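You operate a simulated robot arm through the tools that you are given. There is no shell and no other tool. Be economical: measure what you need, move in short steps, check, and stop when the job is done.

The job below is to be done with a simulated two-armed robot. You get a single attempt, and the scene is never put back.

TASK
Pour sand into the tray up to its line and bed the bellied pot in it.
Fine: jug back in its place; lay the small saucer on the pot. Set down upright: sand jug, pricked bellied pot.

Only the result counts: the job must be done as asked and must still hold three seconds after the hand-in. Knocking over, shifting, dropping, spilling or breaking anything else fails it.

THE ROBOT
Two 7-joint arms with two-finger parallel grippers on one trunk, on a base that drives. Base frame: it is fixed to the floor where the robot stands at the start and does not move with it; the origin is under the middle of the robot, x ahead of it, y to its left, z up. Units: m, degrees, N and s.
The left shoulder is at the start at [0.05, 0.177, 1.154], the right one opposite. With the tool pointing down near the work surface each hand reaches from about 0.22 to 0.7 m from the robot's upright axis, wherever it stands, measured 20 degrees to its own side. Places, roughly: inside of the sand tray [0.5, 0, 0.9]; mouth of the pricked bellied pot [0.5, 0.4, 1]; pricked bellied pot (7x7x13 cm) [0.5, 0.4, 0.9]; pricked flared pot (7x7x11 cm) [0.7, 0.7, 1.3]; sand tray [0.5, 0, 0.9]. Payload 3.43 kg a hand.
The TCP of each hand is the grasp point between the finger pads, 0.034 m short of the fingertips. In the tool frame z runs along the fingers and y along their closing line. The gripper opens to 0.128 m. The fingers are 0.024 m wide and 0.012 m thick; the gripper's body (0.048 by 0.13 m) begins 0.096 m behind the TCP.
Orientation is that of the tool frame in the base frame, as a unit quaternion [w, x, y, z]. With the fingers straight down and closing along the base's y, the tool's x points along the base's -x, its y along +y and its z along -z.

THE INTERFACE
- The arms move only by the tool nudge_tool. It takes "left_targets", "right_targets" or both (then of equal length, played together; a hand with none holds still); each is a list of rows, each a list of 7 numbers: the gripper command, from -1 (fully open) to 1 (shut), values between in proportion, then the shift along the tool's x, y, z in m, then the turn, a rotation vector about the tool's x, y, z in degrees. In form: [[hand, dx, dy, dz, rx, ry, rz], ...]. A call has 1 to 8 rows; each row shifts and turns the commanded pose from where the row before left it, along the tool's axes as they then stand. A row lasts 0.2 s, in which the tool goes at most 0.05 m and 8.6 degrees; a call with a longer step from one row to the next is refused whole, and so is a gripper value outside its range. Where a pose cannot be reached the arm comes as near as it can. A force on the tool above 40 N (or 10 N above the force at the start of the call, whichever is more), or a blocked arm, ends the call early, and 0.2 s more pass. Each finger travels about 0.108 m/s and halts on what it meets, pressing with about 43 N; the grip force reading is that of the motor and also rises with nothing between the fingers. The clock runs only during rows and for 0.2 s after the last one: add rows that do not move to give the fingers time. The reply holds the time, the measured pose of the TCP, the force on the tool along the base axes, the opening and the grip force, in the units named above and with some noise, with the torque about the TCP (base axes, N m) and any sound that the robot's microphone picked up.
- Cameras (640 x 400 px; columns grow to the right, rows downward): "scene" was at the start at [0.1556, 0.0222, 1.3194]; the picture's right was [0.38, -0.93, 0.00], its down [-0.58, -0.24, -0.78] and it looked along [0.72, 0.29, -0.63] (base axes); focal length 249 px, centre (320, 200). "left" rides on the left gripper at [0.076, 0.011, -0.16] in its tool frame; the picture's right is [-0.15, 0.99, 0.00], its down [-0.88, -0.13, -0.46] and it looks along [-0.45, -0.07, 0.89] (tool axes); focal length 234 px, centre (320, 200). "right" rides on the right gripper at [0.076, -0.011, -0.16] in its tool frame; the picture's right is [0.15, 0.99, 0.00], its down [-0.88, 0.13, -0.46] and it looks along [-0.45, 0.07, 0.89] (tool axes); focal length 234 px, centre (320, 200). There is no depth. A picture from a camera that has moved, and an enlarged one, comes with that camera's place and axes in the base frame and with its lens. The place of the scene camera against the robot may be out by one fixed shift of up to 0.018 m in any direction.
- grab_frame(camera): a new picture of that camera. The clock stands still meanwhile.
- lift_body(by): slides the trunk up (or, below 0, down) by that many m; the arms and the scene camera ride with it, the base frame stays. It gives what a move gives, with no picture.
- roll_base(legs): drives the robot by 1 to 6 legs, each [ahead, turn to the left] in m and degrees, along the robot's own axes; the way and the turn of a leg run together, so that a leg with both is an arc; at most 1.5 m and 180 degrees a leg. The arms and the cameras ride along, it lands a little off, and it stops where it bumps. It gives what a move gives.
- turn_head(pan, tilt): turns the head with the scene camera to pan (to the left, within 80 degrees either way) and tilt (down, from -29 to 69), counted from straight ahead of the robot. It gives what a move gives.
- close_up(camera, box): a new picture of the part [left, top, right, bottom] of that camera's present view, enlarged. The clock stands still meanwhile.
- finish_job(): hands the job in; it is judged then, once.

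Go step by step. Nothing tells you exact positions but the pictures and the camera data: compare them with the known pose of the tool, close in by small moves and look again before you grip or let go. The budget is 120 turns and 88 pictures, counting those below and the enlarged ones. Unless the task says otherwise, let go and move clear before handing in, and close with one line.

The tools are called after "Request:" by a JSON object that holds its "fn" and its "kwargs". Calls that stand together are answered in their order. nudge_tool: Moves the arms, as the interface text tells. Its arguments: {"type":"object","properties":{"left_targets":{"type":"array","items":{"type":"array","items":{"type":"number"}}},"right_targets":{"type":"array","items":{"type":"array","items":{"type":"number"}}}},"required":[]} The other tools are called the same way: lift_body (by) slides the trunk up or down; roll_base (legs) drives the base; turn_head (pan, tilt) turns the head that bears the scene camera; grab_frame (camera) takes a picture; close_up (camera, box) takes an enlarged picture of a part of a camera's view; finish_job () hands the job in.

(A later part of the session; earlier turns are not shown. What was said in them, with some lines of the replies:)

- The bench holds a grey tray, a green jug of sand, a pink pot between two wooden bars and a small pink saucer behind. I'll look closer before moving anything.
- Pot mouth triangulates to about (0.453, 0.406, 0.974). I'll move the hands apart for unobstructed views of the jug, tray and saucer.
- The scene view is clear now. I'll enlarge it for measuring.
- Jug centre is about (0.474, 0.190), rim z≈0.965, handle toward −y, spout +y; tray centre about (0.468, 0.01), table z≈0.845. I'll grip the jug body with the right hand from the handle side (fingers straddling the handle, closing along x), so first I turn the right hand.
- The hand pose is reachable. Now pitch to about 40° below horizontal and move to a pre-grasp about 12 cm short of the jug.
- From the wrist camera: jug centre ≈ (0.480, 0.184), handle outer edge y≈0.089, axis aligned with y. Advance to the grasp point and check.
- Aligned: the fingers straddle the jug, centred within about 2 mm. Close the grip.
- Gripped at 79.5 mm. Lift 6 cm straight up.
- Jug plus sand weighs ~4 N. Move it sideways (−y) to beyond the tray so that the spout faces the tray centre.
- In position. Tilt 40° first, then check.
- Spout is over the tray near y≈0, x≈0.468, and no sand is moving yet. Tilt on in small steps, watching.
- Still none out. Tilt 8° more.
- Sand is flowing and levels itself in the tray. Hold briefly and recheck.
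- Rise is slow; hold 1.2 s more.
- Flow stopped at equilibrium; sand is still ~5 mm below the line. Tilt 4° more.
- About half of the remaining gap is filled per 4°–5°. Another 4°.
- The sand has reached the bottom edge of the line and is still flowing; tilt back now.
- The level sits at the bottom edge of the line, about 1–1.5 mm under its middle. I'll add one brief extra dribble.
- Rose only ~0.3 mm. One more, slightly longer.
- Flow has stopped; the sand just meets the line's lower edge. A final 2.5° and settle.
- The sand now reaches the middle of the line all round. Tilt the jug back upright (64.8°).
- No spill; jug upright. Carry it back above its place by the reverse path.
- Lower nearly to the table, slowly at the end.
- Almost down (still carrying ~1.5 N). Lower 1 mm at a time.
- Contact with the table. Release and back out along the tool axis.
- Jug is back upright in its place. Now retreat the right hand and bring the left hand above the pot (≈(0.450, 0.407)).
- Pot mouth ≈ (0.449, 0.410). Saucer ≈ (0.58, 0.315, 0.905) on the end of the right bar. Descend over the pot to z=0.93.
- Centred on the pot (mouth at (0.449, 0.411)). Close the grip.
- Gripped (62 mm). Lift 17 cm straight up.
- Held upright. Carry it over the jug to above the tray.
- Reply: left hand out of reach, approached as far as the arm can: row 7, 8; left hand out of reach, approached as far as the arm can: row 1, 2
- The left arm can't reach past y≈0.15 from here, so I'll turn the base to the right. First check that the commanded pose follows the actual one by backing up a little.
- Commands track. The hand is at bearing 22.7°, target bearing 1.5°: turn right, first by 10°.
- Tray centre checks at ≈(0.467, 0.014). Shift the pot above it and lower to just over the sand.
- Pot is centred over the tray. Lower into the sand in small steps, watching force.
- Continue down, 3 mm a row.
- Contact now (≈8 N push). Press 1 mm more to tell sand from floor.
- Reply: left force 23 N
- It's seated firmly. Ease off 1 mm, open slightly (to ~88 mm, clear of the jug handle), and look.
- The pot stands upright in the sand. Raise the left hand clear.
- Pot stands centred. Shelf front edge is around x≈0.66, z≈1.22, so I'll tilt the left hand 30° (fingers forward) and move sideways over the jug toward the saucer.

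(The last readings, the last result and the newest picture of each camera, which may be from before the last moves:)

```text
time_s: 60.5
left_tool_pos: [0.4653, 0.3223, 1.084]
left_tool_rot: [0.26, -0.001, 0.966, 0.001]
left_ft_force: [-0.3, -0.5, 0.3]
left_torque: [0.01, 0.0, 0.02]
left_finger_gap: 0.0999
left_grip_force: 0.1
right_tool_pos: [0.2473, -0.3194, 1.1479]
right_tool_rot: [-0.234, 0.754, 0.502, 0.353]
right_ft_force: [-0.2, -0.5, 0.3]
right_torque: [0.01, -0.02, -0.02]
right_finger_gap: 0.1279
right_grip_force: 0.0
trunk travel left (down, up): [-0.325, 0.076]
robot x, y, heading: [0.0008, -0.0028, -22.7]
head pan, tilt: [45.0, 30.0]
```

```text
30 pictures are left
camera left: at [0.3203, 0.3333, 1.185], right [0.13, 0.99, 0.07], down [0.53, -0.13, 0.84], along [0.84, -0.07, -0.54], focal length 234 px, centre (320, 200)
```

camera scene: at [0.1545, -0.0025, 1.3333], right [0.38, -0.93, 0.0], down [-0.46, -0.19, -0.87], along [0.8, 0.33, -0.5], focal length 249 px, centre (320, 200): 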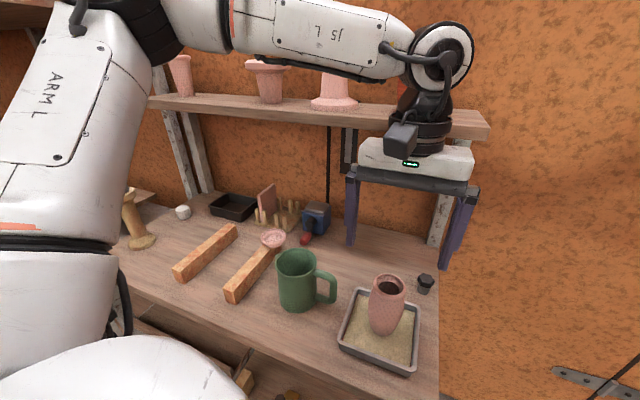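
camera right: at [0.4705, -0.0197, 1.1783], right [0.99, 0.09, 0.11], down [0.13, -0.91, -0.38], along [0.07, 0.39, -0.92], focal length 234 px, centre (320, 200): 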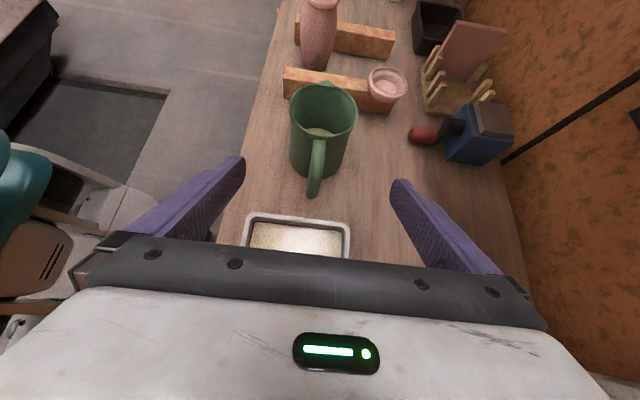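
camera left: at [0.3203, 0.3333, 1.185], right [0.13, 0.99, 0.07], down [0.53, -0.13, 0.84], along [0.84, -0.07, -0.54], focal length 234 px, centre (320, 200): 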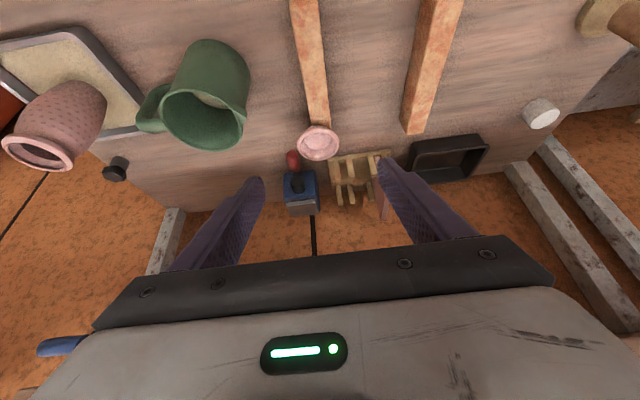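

Saucer rim triangulates to ≈(0.577, 0.316, 0.912), Ø≈68 mm. Approach to 6 cm short of it.

Request:
{"fn": "nudge_tool", "kwargs": {"left_targets": [[-0.56, -0.0035, -0.002, 0.0417, 0, 0, 0], [-0.56, -0.0035, -0.002, 0.0417, 0, 0, 0], [-0.56, -0.0035, -0.002, 0.0417, 0, 0, 0], [-0.56, 0, 0, 0, 0, 0, 0]]}}

Request:
{"fn": "grab_frame", "kwargs": {"camera": "left"}}

Request:
{"fn": "close_up", "kwargs": {"camera": "scene", "box": [190, 130, 350, 310]}}

```text
time_s: 61.5
left_tool_pos: [0.5365, 0.3125, 0.9813]
left_tool_rot: [0.258, -0.001, 0.966, 0.0]
left_ft_force: [-0.1, 0.4, 0.4]
left_torque: [0.03, 0.0, -0.01]
left_finger_gap: 0.0999
left_grip_force: 0.0
right_tool_pos: [0.2474, -0.3192, 1.1498]
right_tool_rot: [-0.235, 0.754, 0.502, 0.352]
right_ft_force: [0.5, 0.3, -0.7]
right_torque: [0.01, 0.0, -0.01]
right_finger_gap: 0.1281
right_grip_force: 0.1
trunk travel left (down, up): [-0.325, 0.076]
robot x, y, heading: [-0.0029, 0.0005, -22.8]
head pan, tilt: [45.0, 30.0]
```

```text
29 pictures are left
camera left: at [0.3906, 0.3247, 1.0825], right [0.12, 0.99, 0.07], down [0.53, -0.13, 0.84], along [0.84, -0.06, -0.55], focal length 234 px, centre (320, 200)
```

left: 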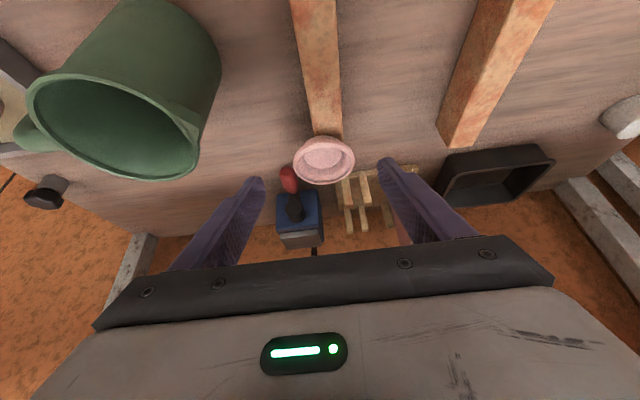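

```text
2.22 times, centred on (270, 220) of scene
camera zoom: at [0.1542, -0.0026, 1.3334], right [0.38, -0.92, 0.0], down [-0.46, -0.19, -0.87], along [0.8, 0.33, -0.5], focal length 554 px, centre (431, 156)
```

zoom: 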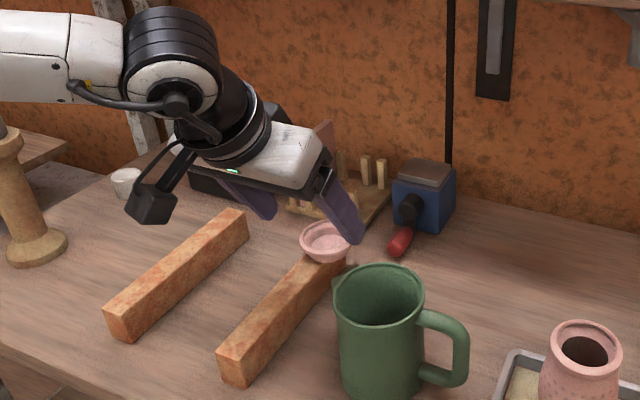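

Aligned well. Advance the last 6 cm and look before closing.

Request:
{"fn": "nudge_tool", "kwargs": {"left_targets": [[-0.56, 0.0003, 0.002, 0.025, 0, 0, 0], [-0.56, 0.0003, 0.0015, 0.025, 0, 0, 0], [-0.56, 0, 0, 0.01, 0, 0, 0], [-0.56, 0, 0, 0, 0, 0, 0]]}}

Request:
{"fn": "grab_frame", "kwargs": {"camera": "left"}}

Request:
{"fn": "close_up", "kwargs": {"camera": "scene", "box": [230, 180, 326, 260]}}

```text
time_s: 62.5
left_tool_pos: [0.5685, 0.3171, 0.9284]
left_tool_rot: [0.259, -0.002, 0.966, 0.001]
left_ft_force: [0.4, -0.7, -0.6]
left_torque: [0.01, 0.0, 0.04]
left_finger_gap: 0.0997
left_grip_force: 0.0
right_tool_pos: [0.2467, -0.3196, 1.1477]
right_tool_rot: [-0.234, 0.754, 0.502, 0.352]
right_ft_force: [0.0, 0.4, -0.5]
right_torque: [0.0, -0.02, 0.01]
right_finger_gap: 0.128
right_grip_force: 0.1
trunk travel left (down, up): [-0.325, 0.076]
robot x, y, heading: [-0.0009, -0.0024, -22.8]
head pan, tilt: [45.0, 30.0]
```

```text
27 pictures are left
camera left: at [0.423, 0.3283, 1.0296], right [0.12, 0.99, 0.07], down [0.53, -0.13, 0.84], along [0.84, -0.06, -0.54], focal length 234 px, centre (320, 200)
```

left: 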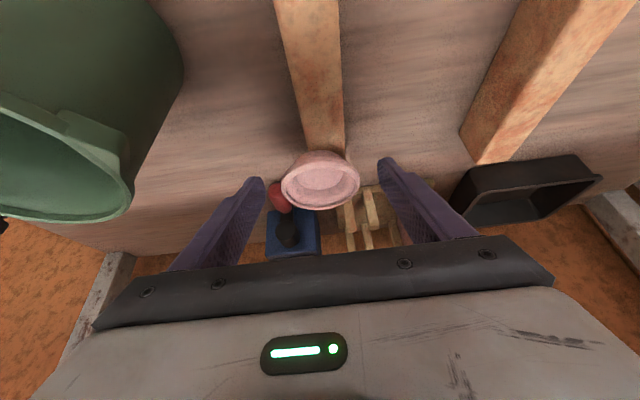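

```text
5.00 times, centred on (278, 220) of scene
camera zoom: at [0.1544, -0.0025, 1.3334], right [0.38, -0.92, 0.0], down [-0.46, -0.19, -0.87], along [0.8, 0.33, -0.5], focal length 1246 px, centre (530, 100)
```

zoom: 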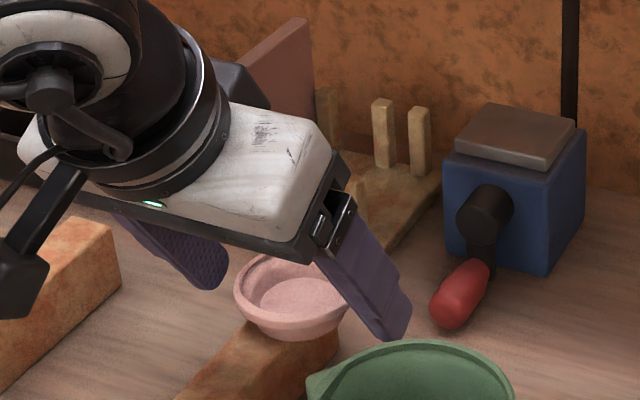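

Saucer is centred between the fingertips. Close gently to just under its diameter.

Request:
{"fn": "nudge_tool", "kwargs": {"left_targets": [[-0.3, 0, 0.0008, 0, 0, 0, 0], [-0.1, 0, 0, 0, 0, 0, 0], [0.05, 0, 0, 0, 0, 0, 0], [0.05, 0, 0, 0, 0, 0, 0], [0.05, 0, 0, 0, 0, 0, 0]]}}

Request:
{"fn": "grab_frame", "kwargs": {"camera": "left"}}

```text
time_s: 63.7
left_tool_pos: [0.5681, 0.3185, 0.9284]
left_tool_rot: [0.258, 0.0, 0.966, 0.0]
left_ft_force: [0.8, -0.1, 0.1]
left_torque: [0.02, -0.03, 0.01]
left_finger_gap: 0.0638
left_grip_force: 43.3
right_tool_pos: [0.2488, -0.3187, 1.148]
right_tool_rot: [-0.234, 0.754, 0.502, 0.353]
right_ft_force: [0.1, 0.0, -0.5]
right_torque: [0.01, 0.02, -0.02]
right_finger_gap: 0.1281
right_grip_force: 0.1
trunk travel left (down, up): [-0.325, 0.076]
robot x, y, heading: [-0.0014, 0.0017, -22.6]
head pan, tilt: [45.0, 30.0]
```

```text
25 pictures are left
camera left: at [0.4223, 0.3291, 1.0294], right [0.12, 0.99, 0.07], down [0.53, -0.13, 0.83], along [0.84, -0.06, -0.55], focal length 234 px, centre (320, 200)
```

left: 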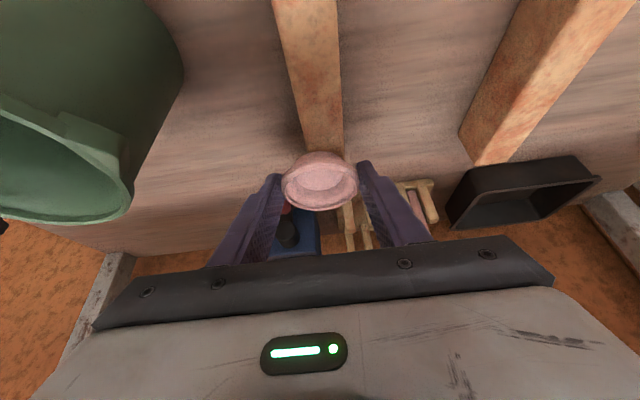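

Gripped. Lift straight up 14 cm.

Request:
{"fn": "nudge_tool", "kwargs": {"left_targets": [[0.05, -0.005, 0, -0.00866, 0, 0, 0], [0.05, -0.015, 0, -0.026, 0, 0, 0], [0.05, -0.02, 0, -0.03464, 0, 0, 0], [0.05, -0.02, 0, -0.03464, 0, 0, 0], [0.05, -0.011, 0, -0.019, 0, 0, 0], [0.05, 0, 0, 0, 0, 0, 0]]}}

Request:
{"fn": "grab_frame", "kwargs": {"camera": "left"}}

Request:
{"fn": "grab_frame", "kwargs": {"camera": "scene"}}

```text
time_s: 65.1
left_tool_pos: [0.5686, 0.319, 1.0716]
left_tool_rot: [0.258, -0.001, 0.966, 0.0]
left_ft_force: [0.0, -0.1, 0.3]
left_torque: [-0.03, 0.0, -0.02]
left_finger_gap: 0.0639
left_grip_force: 42.8
right_tool_pos: [0.2487, -0.3178, 1.1493]
right_tool_rot: [-0.234, 0.754, 0.502, 0.353]
right_ft_force: [0.7, -0.2, -0.1]
right_torque: [0.01, -0.01, -0.03]
right_finger_gap: 0.1281
right_grip_force: 0.1
trunk travel left (down, up): [-0.325, 0.076]
robot x, y, heading: [-0.0021, -0.0012, -22.6]
head pan, tilt: [45.0, 30.0]
```

```text
24 pictures are left
camera left: at [0.4226, 0.33, 1.1723], right [0.12, 0.99, 0.07], down [0.54, -0.13, 0.83], along [0.84, -0.06, -0.55], focal length 234 px, centre (320, 200)
```

left: 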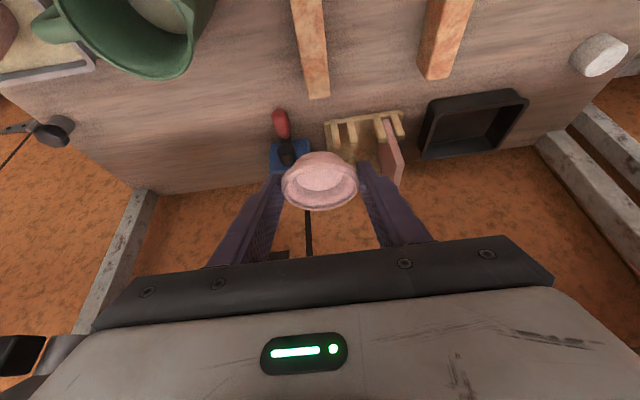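

```text
23 pictures are left
camera scene: at [0.1545, -0.0024, 1.3334], right [0.38, -0.92, 0.0], down [-0.46, -0.19, -0.87], along [0.8, 0.33, -0.5], focal length 249 px, centre (320, 200)
```

scene: 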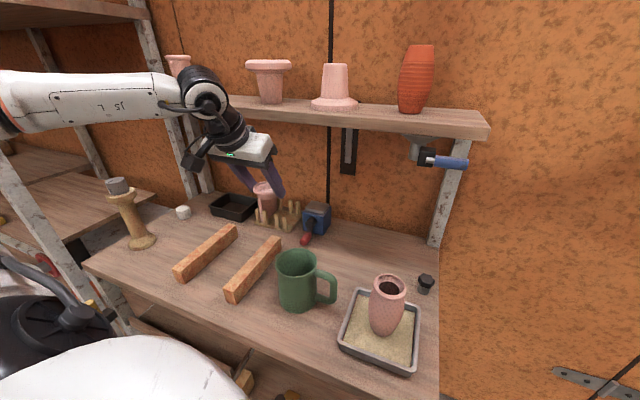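

Saucer is held level. Carry it back over the jug to above the pot.

Request:
{"fn": "nudge_tool", "kwargs": {"left_targets": [[0.05, 0.006, -0.019, -0.0034, 0, 0, 0], [0.05, 0.0125, -0.041, -0.0072, 0, 0, 0], [0.05, 0.0125, -0.041, -0.0072, 0, 0, 0], [0.05, 0.0125, -0.041, -0.0072, 0, 0, 0], [0.05, 0.0125, -0.041, -0.0072, 0, 0, 0], [0.05, 0.0125, -0.041, -0.0072, 0, 0, 0], [0.05, 0.0125, -0.041, -0.0072, 0, 0, 0], [0.05, 0.0117, -0.04, -0.0069, 0, 0, 0]]}}

Request:
{"fn": "turn_head", "kwargs": {"pan": 23, "tilt": 45}}

Request:
{"fn": "grab_frame", "kwargs": {"camera": "left"}}

Request:
{"fn": "close_up", "kwargs": {"camera": "scene", "box": [220, 80, 400, 260]}}

```text
time_s: 66.9
left_tool_pos: [0.4628, 0.0097, 1.0691]
left_tool_rot: [0.258, -0.002, 0.966, 0.001]
left_ft_force: [0.6, -0.9, 0.4]
left_torque: [0.02, 0.03, 0.03]
left_finger_gap: 0.0635
left_grip_force: 42.9
right_tool_pos: [0.2501, -0.3191, 1.1472]
right_tool_rot: [-0.236, 0.753, 0.503, 0.352]
right_ft_force: [-0.9, 0.5, 1.1]
right_torque: [0.01, -0.02, 0.05]
right_finger_gap: 0.1283
right_grip_force: 0.0
trunk travel left (down, up): [-0.325, 0.076]
robot x, y, heading: [0.0043, 0.0007, -22.6]
head pan, tilt: [45.0, 30.0]
```

```text
time_s: 67.7
left_tool_pos: [0.4629, 0.01, 1.071]
left_tool_rot: [0.259, -0.001, 0.966, 0.001]
left_ft_force: [-0.4, 0.2, -0.6]
left_torque: [-0.02, 0.0, 0.0]
left_finger_gap: 0.0639
left_grip_force: 42.9
right_tool_pos: [0.249, -0.3191, 1.1482]
right_tool_rot: [-0.234, 0.755, 0.501, 0.353]
right_ft_force: [-0.1, 0.6, -0.2]
right_torque: [-0.02, 0.04, 0.0]
right_finger_gap: 0.1279
right_grip_force: 0.0
trunk travel left (down, up): [-0.325, 0.076]
robot x, y, heading: [0.0041, -0.0024, -22.6]
head pan, tilt: [23.0, 45.0]
```

```text
22 pictures are left
camera left: at [0.3171, 0.0217, 1.1709], right [0.12, 0.99, 0.07], down [0.53, -0.13, 0.83], along [0.84, -0.06, -0.55], focal length 234 px, centre (320, 200)
```

left: 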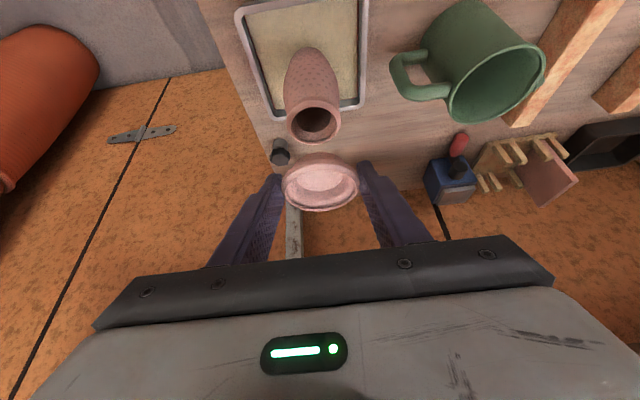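

```text
2.22 times, centred on (310, 170) of scene
camera zoom: at [0.1522, -0.0363, 1.3108], right [0.01, -1.0, 0.0], down [-0.71, -0.01, -0.71], along [0.71, 0.01, -0.71], focal length 554 px, centre (342, 267)
```

zoom: 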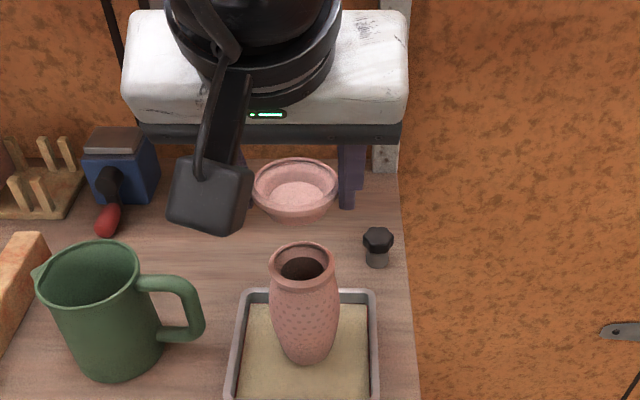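

Saucer centre (0.471, 0.013), pot mouth (0.4695, 0.014): aligned to ~2 mm. Correct that and lower 3.5 cm.

Request:
{"fn": "nudge_tool", "kwargs": {"left_targets": [[0.05, 0.0013, 0.001, -0.0007, 0, 0, 0], [0.05, 0.0075, 0, 0.013, 0, 0, 0], [0.05, 0.0065, 0, 0.01126, 0, 0, 0], [0.05, 0.003, 0, 0.0052, 0, 0, 0], [0.05, 0, 0, 0, 0, 0, 0]]}}

Request:
{"fn": "close_up", "kwargs": {"camera": "left", "box": [240, 60, 400, 220]}}

Request:
{"fn": "close_up", "kwargs": {"camera": "scene", "box": [260, 130, 360, 250]}}

```text
time_s: 68.9
left_tool_pos: [0.461, 0.0141, 1.0371]
left_tool_rot: [0.259, -0.002, 0.966, 0.0]
left_ft_force: [0.5, 0.7, 0.0]
left_torque: [-0.02, -0.03, 0.0]
left_finger_gap: 0.0642
left_grip_force: 42.9
right_tool_pos: [0.249, -0.3198, 1.1492]
right_tool_rot: [-0.234, 0.755, 0.502, 0.352]
right_ft_force: [0.9, 0.2, -0.3]
right_torque: [0.0, -0.02, 0.03]
right_finger_gap: 0.1278
right_grip_force: 0.0
trunk travel left (down, up): [-0.325, 0.076]
robot x, y, heading: [-0.0011, -0.0023, -22.4]
head pan, tilt: [23.0, 45.0]
```

```text
2.50 times, centred on (320, 140) of left
camera zoom: at [0.3149, 0.0256, 1.1374], right [0.12, 0.99, 0.07], down [0.53, -0.13, 0.83], along [0.84, -0.06, -0.55], focal length 585 px, centre (320, 350)
```

zoom: 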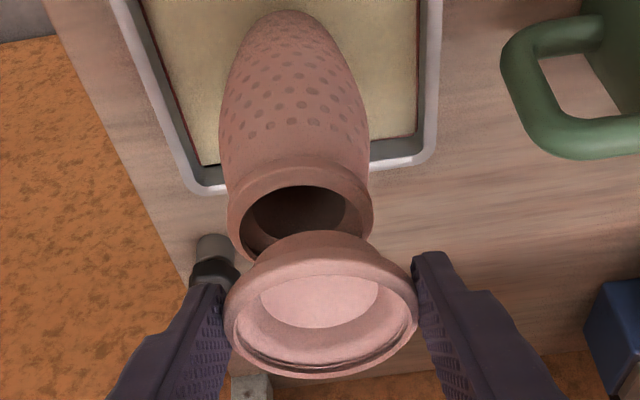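

```text
3.33 times, centred on (310, 190) of scene
camera zoom: at [0.1521, -0.0364, 1.3108], right [0.01, -1.0, 0.0], down [-0.71, 0.0, -0.71], along [0.71, 0.0, -0.71], focal length 831 px, centre (353, 233)
```

zoom: 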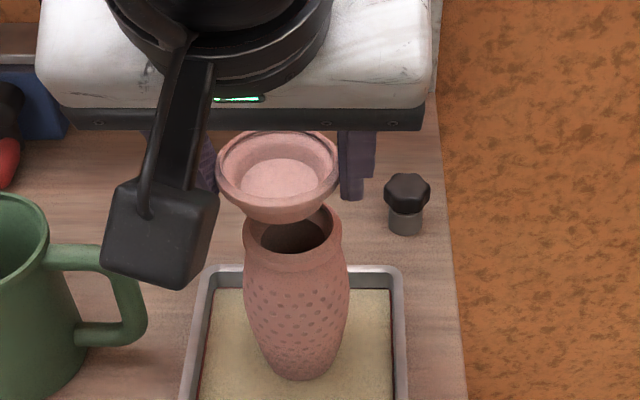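

Saucer sits ~3 mm too far in +x and ~4 mm in +y relative to the mouth. Correct and lower another 8 mm.

Request:
{"fn": "nudge_tool", "kwargs": {"left_targets": [[0.05, 0.0026, -0.004, -0.0015, 0, 0, 0], [0.05, 0.002, 0, 0.00346, 0, 0, 0], [0.05, 0.002, 0, 0.00346, 0, 0, 0], [0.05, 0, 0, 0, 0, 0, 0]]}}

Request:
{"fn": "close_up", "kwargs": {"camera": "left", "box": [240, 60, 400, 220]}}

Request:
{"fn": "close_up", "kwargs": {"camera": "scene", "box": [260, 130, 360, 250]}}

```text
time_s: 69.9
left_tool_pos: [0.4575, 0.0104, 1.0294]
left_tool_rot: [0.259, 0.0, 0.966, 0.001]
left_ft_force: [-1.1, -0.3, -0.3]
left_torque: [0.0, 0.0, -0.01]
left_finger_gap: 0.0638
left_grip_force: 43.5
right_tool_pos: [0.2491, -0.3196, 1.1476]
right_tool_rot: [-0.235, 0.754, 0.502, 0.352]
right_ft_force: [-0.1, 0.1, -0.7]
right_torque: [0.01, 0.01, 0.03]
right_finger_gap: 0.1279
right_grip_force: 0.1
trunk travel left (down, up): [-0.325, 0.076]
robot x, y, heading: [-0.0008, -0.0008, -22.7]
head pan, tilt: [23.0, 45.0]
```

```text
2.50 times, centred on (320, 140) of left
camera zoom: at [0.3117, 0.0213, 1.1295], right [0.12, 0.99, 0.07], down [0.53, -0.13, 0.83], along [0.84, -0.06, -0.55], focal length 585 px, centre (320, 350)
```

zoom: 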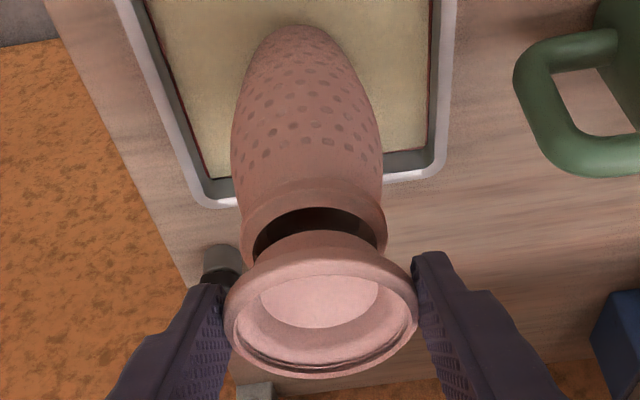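

```text
3.33 times, centred on (310, 190) of scene
camera zoom: at [0.1522, -0.0364, 1.3108], right [0.01, -1.0, 0.0], down [-0.71, 0.0, -0.71], along [0.71, 0.0, -0.71], focal length 831 px, centre (353, 233)
```

zoom: 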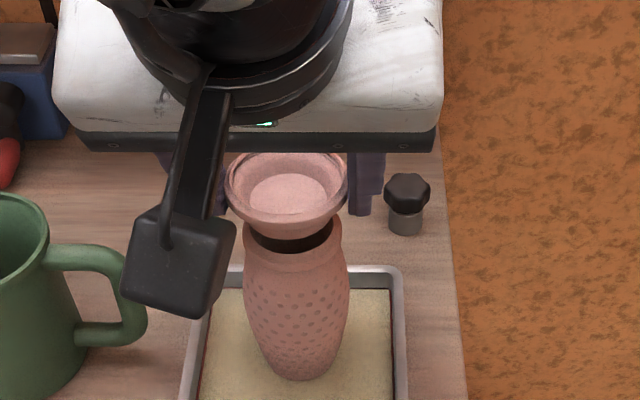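

Aligned within ~2 mm now. Lower on, watching force.

Request:
{"fn": "nudge_tool", "kwargs": {"left_targets": [[0.05, 0.002, 0, 0.0023, 0, 0, 0], [0.05, 0.0015, 0, 0.0026, 0, 0, 0], [0.05, 0, 0, 0, 0, 0, 0]]}}

Request:
{"fn": "close_up", "kwargs": {"camera": "left", "box": [240, 60, 400, 220]}}

```text
time_s: 70.7
left_tool_pos: [0.4569, 0.0108, 1.0241]
left_tool_rot: [0.26, -0.001, 0.966, 0.001]
left_ft_force: [0.2, -0.7, -1.2]
left_torque: [0.02, -0.01, -0.05]
left_finger_gap: 0.0638
left_grip_force: 42.7
right_tool_pos: [0.2499, -0.3197, 1.1486]
right_tool_rot: [-0.235, 0.754, 0.503, 0.351]
right_ft_force: [1.0, 0.5, 0.1]
right_torque: [-0.01, 0.0, 0.01]
right_finger_gap: 0.1278
right_grip_force: 0.1
trunk travel left (down, up): [-0.325, 0.076]
robot x, y, heading: [0.0027, -0.0023, -22.5]
head pan, tilt: [23.0, 45.0]
```

```text
2.50 times, centred on (320, 140) of left
camera zoom: at [0.3113, 0.0217, 1.1236], right [0.12, 0.99, 0.07], down [0.53, -0.13, 0.83], along [0.84, -0.06, -0.55], focal length 585 px, centre (320, 350)
```

zoom: 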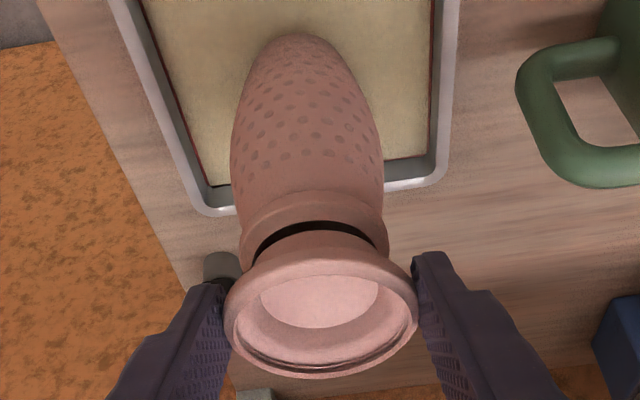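

Request:
{"fn": "nudge_tool", "kwargs": {"left_targets": [[0.05, 0.001, 0, 0.0017, 0, 0, 0], [0.05, 0.001, 0, 0.0017, 0, 0, 0], [0.05, 0, 0, 0, 0, 0, 0]]}}

Request:
{"fn": "close_up", "kwargs": {"camera": "left", "box": [240, 60, 400, 220]}}

```text
time_s: 71.5
left_tool_pos: [0.4555, 0.0097, 1.0183]
left_tool_rot: [0.259, -0.002, 0.966, 0.001]
left_ft_force: [-0.4, 0.0, -0.1]
left_torque: [-0.01, 0.0, -0.01]
left_finger_gap: 0.0637
left_grip_force: 42.7
right_tool_pos: [0.2485, -0.3192, 1.1487]
right_tool_rot: [-0.235, 0.754, 0.502, 0.352]
right_ft_force: [-0.3, 0.5, 0.2]
right_torque: [0.02, 0.0, 0.01]
right_finger_gap: 0.128
right_grip_force: 0.1
trunk travel left (down, up): [-0.325, 0.076]
robot x, y, heading: [-0.0015, 0.0019, -22.7]
head pan, tilt: [23.0, 45.0]
```

```text
2.50 times, centred on (320, 140) of left
camera zoom: at [0.3104, 0.0213, 1.119], right [0.12, 0.99, 0.07], down [0.53, -0.13, 0.84], along [0.84, -0.06, -0.55], focal length 585 px, centre (320, 350)
```

zoom: 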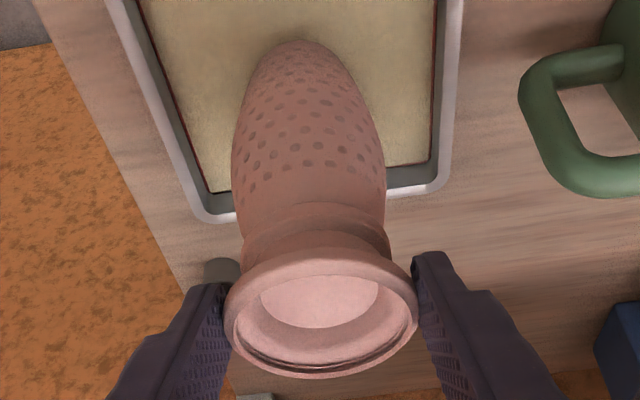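

Request:
{"fn": "nudge_tool", "kwargs": {"left_targets": [[0.05, 0.0005, 0, 0.00087, 0, 0, 0], [0.05, 0.0005, 0, 0.00087, 0, 0, 0], [0.05, 0, 0, 0, 0, 0, 0]]}}

Request:
{"fn": "close_up", "kwargs": {"camera": "scene", "box": [260, 130, 360, 250]}}

```text
time_s: 72.3
left_tool_pos: [0.4556, 0.0098, 1.0166]
left_tool_rot: [0.259, 0.0, 0.966, 0.0]
left_ft_force: [0.2, 0.1, -0.8]
left_torque: [0.04, 0.05, 0.01]
left_finger_gap: 0.0637
left_grip_force: 43.3
right_tool_pos: [0.2481, -0.3194, 1.1484]
right_tool_rot: [-0.234, 0.754, 0.502, 0.353]
right_ft_force: [-0.1, -0.4, 0.1]
right_torque: [-0.04, -0.01, -0.04]
right_finger_gap: 0.1281
right_grip_force: 0.1
trunk travel left (down, up): [-0.325, 0.076]
robot x, y, heading: [0.0017, 0.0019, -22.6]
head pan, tilt: [23.0, 45.0]
```

```text
3.33 times, centred on (310, 190) of scene
camera zoom: at [0.1522, -0.0364, 1.3108], right [0.01, -1.0, 0.0], down [-0.71, 0.0, -0.71], along [0.71, 0.0, -0.71], focal length 831 px, centre (353, 233)
```

zoom: 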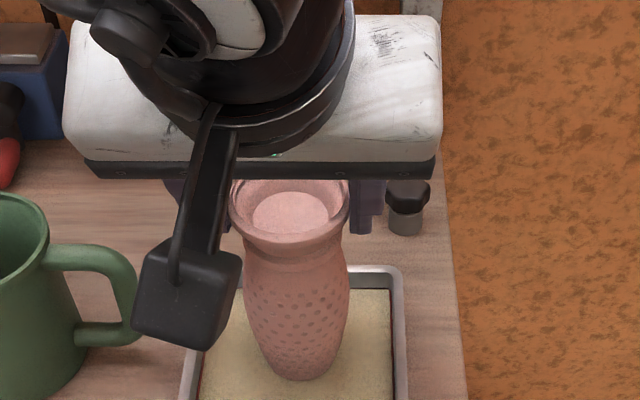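

Request:
{"fn": "nudge_tool", "kwargs": {"left_targets": [[0.05, 0.0005, 0, 0.00087, 0, 0, 0], [0.05, 0.0005, 0, 0.00087, 0, 0, 0], [0.05, 0, 0, 0, 0, 0, 0]]}}

```text
time_s: 73.1
left_tool_pos: [0.4579, 0.009, 1.0153]
left_tool_rot: [0.259, -0.001, 0.966, 0.001]
left_ft_force: [-0.7, 0.5, -1.6]
left_torque: [0.0, 0.02, 0.01]
left_finger_gap: 0.0638
left_grip_force: 43.5
right_tool_pos: [0.2483, -0.3191, 1.1475]
right_tool_rot: [-0.235, 0.754, 0.502, 0.352]
right_ft_force: [0.0, 0.3, 0.3]
right_torque: [-0.01, 0.0, 0.0]
right_finger_gap: 0.1281
right_grip_force: 0.0
trunk travel left (down, up): [-0.325, 0.076]
robot x, y, heading: [0.0001, -0.0006, -22.5]
head pan, tilt: [23.0, 45.0]
```

Request:
{"fn": "nudge_tool", "kwargs": {"left_targets": [[0.05, 0.0005, 0, 0.00087, 0, 0, 0], [0.05, 0.0005, 0, 0.00087, 0, 0, 0], [0.05, 0, 0, 0, 0, 0, 0]]}}

Request:
{"fn": "close_up", "kwargs": {"camera": "left", "box": [240, 60, 400, 220]}}

```text
time_s: 73.9
left_tool_pos: [0.4564, 0.0101, 1.0126]
left_tool_rot: [0.259, -0.001, 0.966, 0.001]
left_ft_force: [-1.0, 0.6, -0.2]
left_torque: [-0.01, 0.0, 0.01]
left_finger_gap: 0.0636
left_grip_force: 43.0
right_tool_pos: [0.2487, -0.32, 1.148]
right_tool_rot: [-0.235, 0.754, 0.502, 0.352]
right_ft_force: [0.8, -0.7, -0.3]
right_torque: [0.0, 0.04, -0.02]
right_finger_gap: 0.1278
right_grip_force: 0.1
trunk travel left (down, up): [-0.325, 0.076]
robot x, y, heading: [0.0016, -0.0008, -22.4]
head pan, tilt: [23.0, 45.0]
```

```text
2.50 times, centred on (320, 140) of left
camera zoom: at [0.3107, 0.0215, 1.1132], right [0.12, 0.99, 0.07], down [0.53, -0.13, 0.83], along [0.84, -0.06, -0.55], focal length 585 px, centre (320, 350)
```

zoom: 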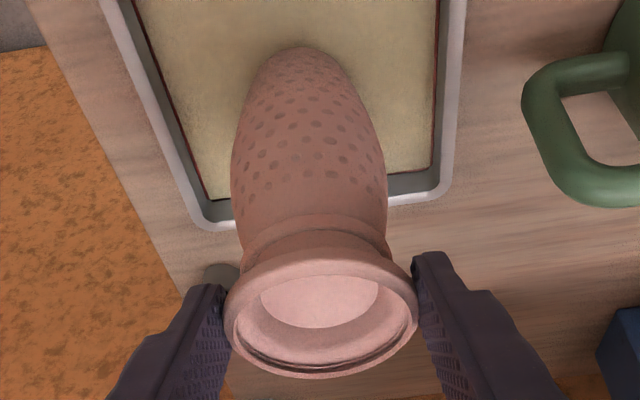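

Request:
{"fn": "nudge_tool", "kwargs": {"left_targets": [[0.05, 0.0005, 0, 0.00087, 0, 0, 0], [0.05, 0.0005, 0, 0.00087, 0, 0, 0], [0.05, 0, 0, 0, 0, 0, 0]]}}

Request:
{"fn": "nudge_tool", "kwargs": {"left_targets": [[0.05, 0.0003, 0, 0.0005, 0, 0, 0], [0.05, 0.0002, 0, 0.00035, 0, 0, 0], [0.05, 0, 0, 0, 0, 0, 0]]}}

```text
time_s: 74.7
left_tool_pos: [0.4565, 0.0093, 1.0126]
left_tool_rot: [0.261, -0.001, 0.965, 0.0]
left_ft_force: [-3.0, 2.6, 13.9]
left_torque: [0.09, 0.15, 0.01]
left_finger_gap: 0.064
left_grip_force: 42.3
right_tool_pos: [0.2483, -0.3195, 1.1491]
right_tool_rot: [-0.234, 0.754, 0.502, 0.353]
right_ft_force: [0.7, -0.7, -0.3]
right_torque: [-0.01, 0.01, -0.02]
right_finger_gap: 0.128
right_grip_force: 0.1
trunk travel left (down, up): [-0.325, 0.076]
robot x, y, heading: [-0.0021, 0.0001, -22.6]
head pan, tilt: [23.0, 45.0]
```

```text
time_s: 75.5
left_tool_pos: [0.4565, 0.0097, 1.0125]
left_tool_rot: [0.261, -0.001, 0.965, -0.001]
left_ft_force: [-2.4, 3.2, 24.9]
left_torque: [0.17, -0.14, 0.04]
left_finger_gap: 0.064
left_grip_force: 43.2
right_tool_pos: [0.2467, -0.3183, 1.1495]
right_tool_rot: [-0.234, 0.754, 0.502, 0.353]
right_ft_force: [0.2, 0.6, 0.2]
right_torque: [-0.02, 0.02, 0.02]
right_finger_gap: 0.1281
right_grip_force: 0.0
trunk travel left (down, up): [-0.325, 0.076]
robot x, y, heading: [0.0, -0.0025, -22.6]
head pan, tilt: [23.0, 45.0]
```

Saucer is on the pot. Back off the excess push before releasing.

Request:
{"fn": "nudge_tool", "kwargs": {"left_targets": [[0.05, -0.0009, 0, -0.0015, 0, 0, 0], [0.05, 0, 0, 0, 0, 0, 0]]}}

Request:
{"fn": "close_up", "kwargs": {"camera": "left", "box": [240, 60, 400, 220]}}

Request:
{"fn": "close_up", "kwargs": {"camera": "scene", "box": [260, 130, 360, 250]}}

```text
time_s: 76.1
left_tool_pos: [0.4561, 0.0102, 1.0121]
left_tool_rot: [0.26, 0.0, 0.966, -0.001]
left_ft_force: [-0.2, 1.3, 15.9]
left_torque: [-0.08, -0.28, -0.03]
left_finger_gap: 0.0638
left_grip_force: 42.8
right_tool_pos: [0.247, -0.318, 1.1481]
right_tool_rot: [-0.235, 0.754, 0.503, 0.352]
right_ft_force: [0.0, -1.1, 0.4]
right_torque: [0.03, 0.0, -0.01]
right_finger_gap: 0.1277
right_grip_force: 0.0
trunk travel left (down, up): [-0.325, 0.076]
robot x, y, heading: [0.0012, 0.0013, -22.6]
head pan, tilt: [23.0, 45.0]
```

```text
2.50 times, centred on (320, 140) of left
camera zoom: at [0.311, 0.0209, 1.1125], right [0.12, 0.99, 0.07], down [0.53, -0.13, 0.84], along [0.84, -0.07, -0.54], focal length 585 px, centre (320, 350)
```

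zoom: 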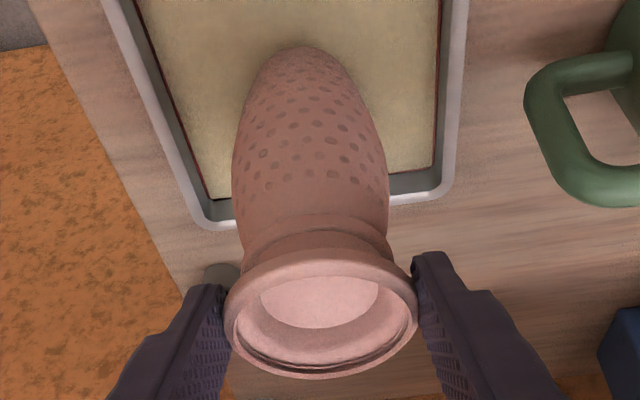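

```text
3.33 times, centred on (310, 190) of scene
camera zoom: at [0.1508, -0.0363, 1.3109], right [0.01, -1.0, 0.0], down [-0.71, 0.0, -0.71], along [0.71, 0.0, -0.71], focal length 831 px, centre (353, 233)
```

zoom: 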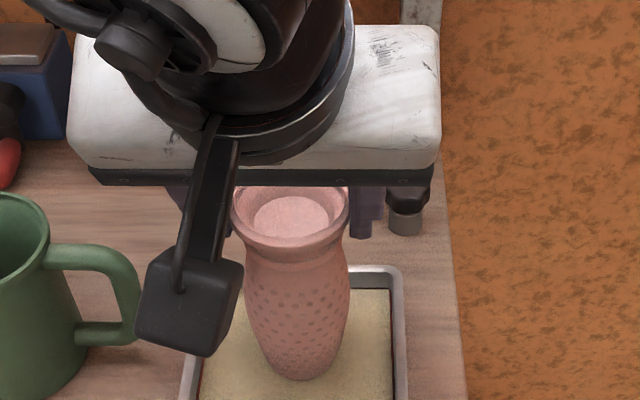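

Request:
{"fn": "nudge_tool", "kwargs": {"left_targets": [[0.05, -0.0006, 0, -0.001, 0, 0, 0], [0.05, 0, 0, 0, 0, 0, 0]]}}

```text
time_s: 76.7
left_tool_pos: [0.4556, 0.0101, 1.0119]
left_tool_rot: [0.259, -0.001, 0.966, 0.001]
left_ft_force: [1.4, -2.1, 7.4]
left_torque: [-0.14, -0.19, -0.01]
left_finger_gap: 0.0636
left_grip_force: 43.6
right_tool_pos: [0.2486, -0.3182, 1.1493]
right_tool_rot: [-0.234, 0.754, 0.502, 0.352]
right_ft_force: [0.5, 0.6, 0.5]
right_torque: [0.0, -0.03, -0.02]
right_finger_gap: 0.1281
right_grip_force: 0.1
trunk travel left (down, up): [-0.325, 0.076]
robot x, y, heading: [-0.0015, 0.0023, -22.6]
head pan, tilt: [23.0, 45.0]
```

Request:
{"fn": "nudge_tool", "kwargs": {"left_targets": [[0.05, -0.0003, 0, -0.0005, 0, 0, 0], [0, 0, 0, 0, 0, 0, 0], [-0.05, 0, 0, 0, 0, 0, 0], [-0.15, 0, 0, 0, 0, 0, 0], [-0.33, 0, 0, 0, 0, 0, 0], [-0.33, 0, 0, 0, 0, 0, 0]]}}

Request:
{"fn": "grab_frame", "kwargs": {"camera": "left"}}

Request:
{"fn": "close_up", "kwargs": {"camera": "scene", "box": [260, 130, 360, 250]}}

```text
time_s: 78.1
left_tool_pos: [0.4559, 0.0109, 1.0127]
left_tool_rot: [0.259, 0.0, 0.966, 0.001]
left_ft_force: [0.0, -0.2, 0.4]
left_torque: [0.0, -0.01, 0.05]
left_finger_gap: 0.0851
left_grip_force: 0.1
right_tool_pos: [0.2485, -0.3205, 1.1487]
right_tool_rot: [-0.235, 0.754, 0.502, 0.353]
right_ft_force: [0.1, 0.6, -0.9]
right_torque: [0.0, 0.01, 0.02]
right_finger_gap: 0.1281
right_grip_force: 0.0
trunk travel left (down, up): [-0.325, 0.076]
robot x, y, heading: [-0.0005, -0.0001, -22.7]
head pan, tilt: [23.0, 45.0]
```

```text
10 pictures are left
camera left: at [0.311, 0.0207, 1.1133], right [0.12, 0.99, 0.07], down [0.53, -0.13, 0.84], along [0.84, -0.06, -0.55], focal length 234 px, centre (320, 200)
```

left: 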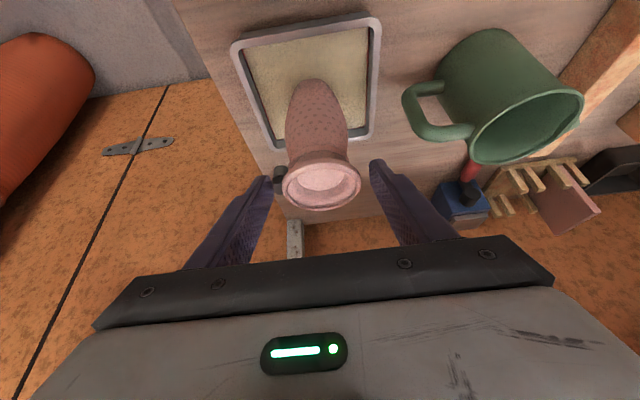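

```text
3.33 times, centred on (310, 190) of scene
camera zoom: at [0.1521, -0.0364, 1.3108], right [0.01, -1.0, 0.0], down [-0.71, 0.0, -0.71], along [0.71, 0.0, -0.71], focal length 831 px, centre (353, 233)
```

zoom: 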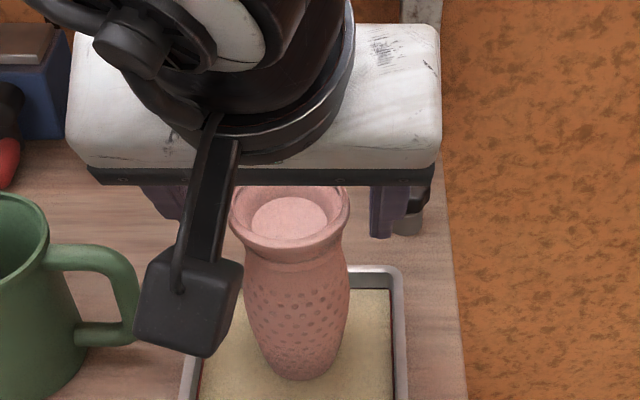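

Saucer rests level on the pot. Withdraw along the tool axis.

Request:
{"fn": "nudge_tool", "kwargs": {"left_targets": [[-0.33, 0, 0, -0.02, 0, 0, 0], [-0.33, 0, 0, -0.03, 0, 0, 0], [-0.33, 0, 0, -0.04, 0, 0, 0], [-0.33, 0, 0, -0.04, 0, 0, 0], [-0.33, 0, 0, -0.04, 0, 0, 0], [-0.33, 0, 0, 0, 0, 0, 0]]}}

Request:
{"fn": "grab_frame", "kwargs": {"camera": "left"}}

Request:
{"fn": "grab_frame", "kwargs": {"camera": "scene"}}

```text
time_s: 79.5
left_tool_pos: [0.3694, 0.0089, 1.1576]
left_tool_rot: [0.259, -0.001, 0.966, 0.001]
left_ft_force: [0.0, -0.4, 0.1]
left_torque: [0.0, 0.0, 0.0]
left_finger_gap: 0.0852
left_grip_force: 0.0
right_tool_pos: [0.249, -0.3193, 1.1481]
right_tool_rot: [-0.234, 0.755, 0.502, 0.352]
right_ft_force: [0.6, 0.0, -0.6]
right_torque: [-0.04, 0.02, 0.02]
right_finger_gap: 0.1281
right_grip_force: 0.0
trunk travel left (down, up): [-0.325, 0.076]
robot x, y, heading: [0.0015, -0.0028, -22.3]
head pan, tilt: [23.0, 45.0]
```

```text
8 pictures are left
camera left: at [0.2243, 0.0198, 1.2589], right [0.12, 0.99, 0.07], down [0.54, -0.13, 0.83], along [0.84, -0.06, -0.55], focal length 234 px, centre (320, 200)
```

left: 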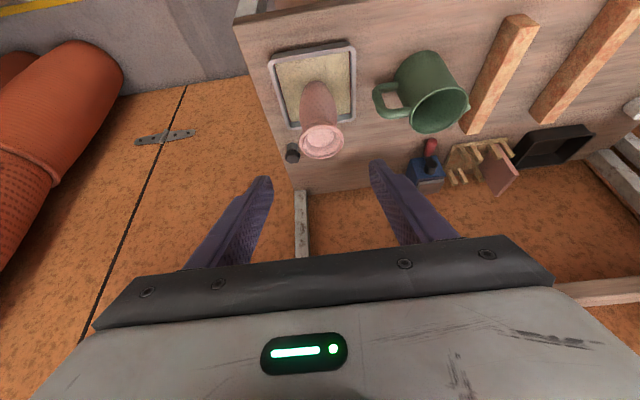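

```text
7 pictures are left
camera scene: at [0.1523, -0.0364, 1.3107], right [0.01, -1.0, 0.0], down [-0.71, 0.0, -0.71], along [0.71, 0.0, -0.71], focal length 249 px, centre (320, 200)
```

scene: 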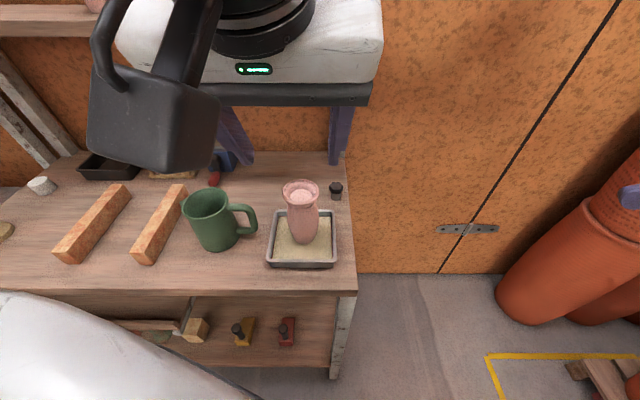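

Request:
{"fn": "close_up", "kwargs": {"camera": "scene", "box": [255, 165, 351, 275]}}

```text
3.64 times, centred on (303, 220) of scene
camera zoom: at [0.1523, -0.0364, 1.3107], right [0.01, -1.0, 0.0], down [-0.71, 0.0, -0.71], along [0.71, 0.0, -0.71], focal length 906 px, centre (382, 127)
```

zoom: 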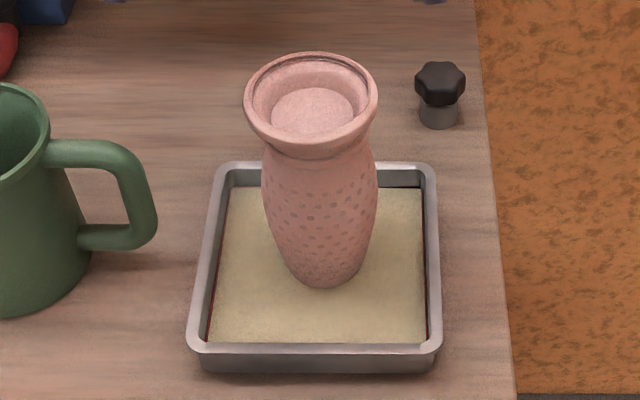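

The tray is filled to its line, the pot stands bedded in it with the saucer level on top, the jug is back upright, and both hands are clear. Handing in.

Request:
{"fn": "finish_job", "kwargs": {}}

```text
The job is handed in.
```

I filled the tray with sand to its line and bedded the bellied pot upright in the middle. The small saucer lies level on the pot's mouth, and the jug is back upright in its place. I saw nothing spilled or knocked over, and both hands were empty and clear at hand-in.
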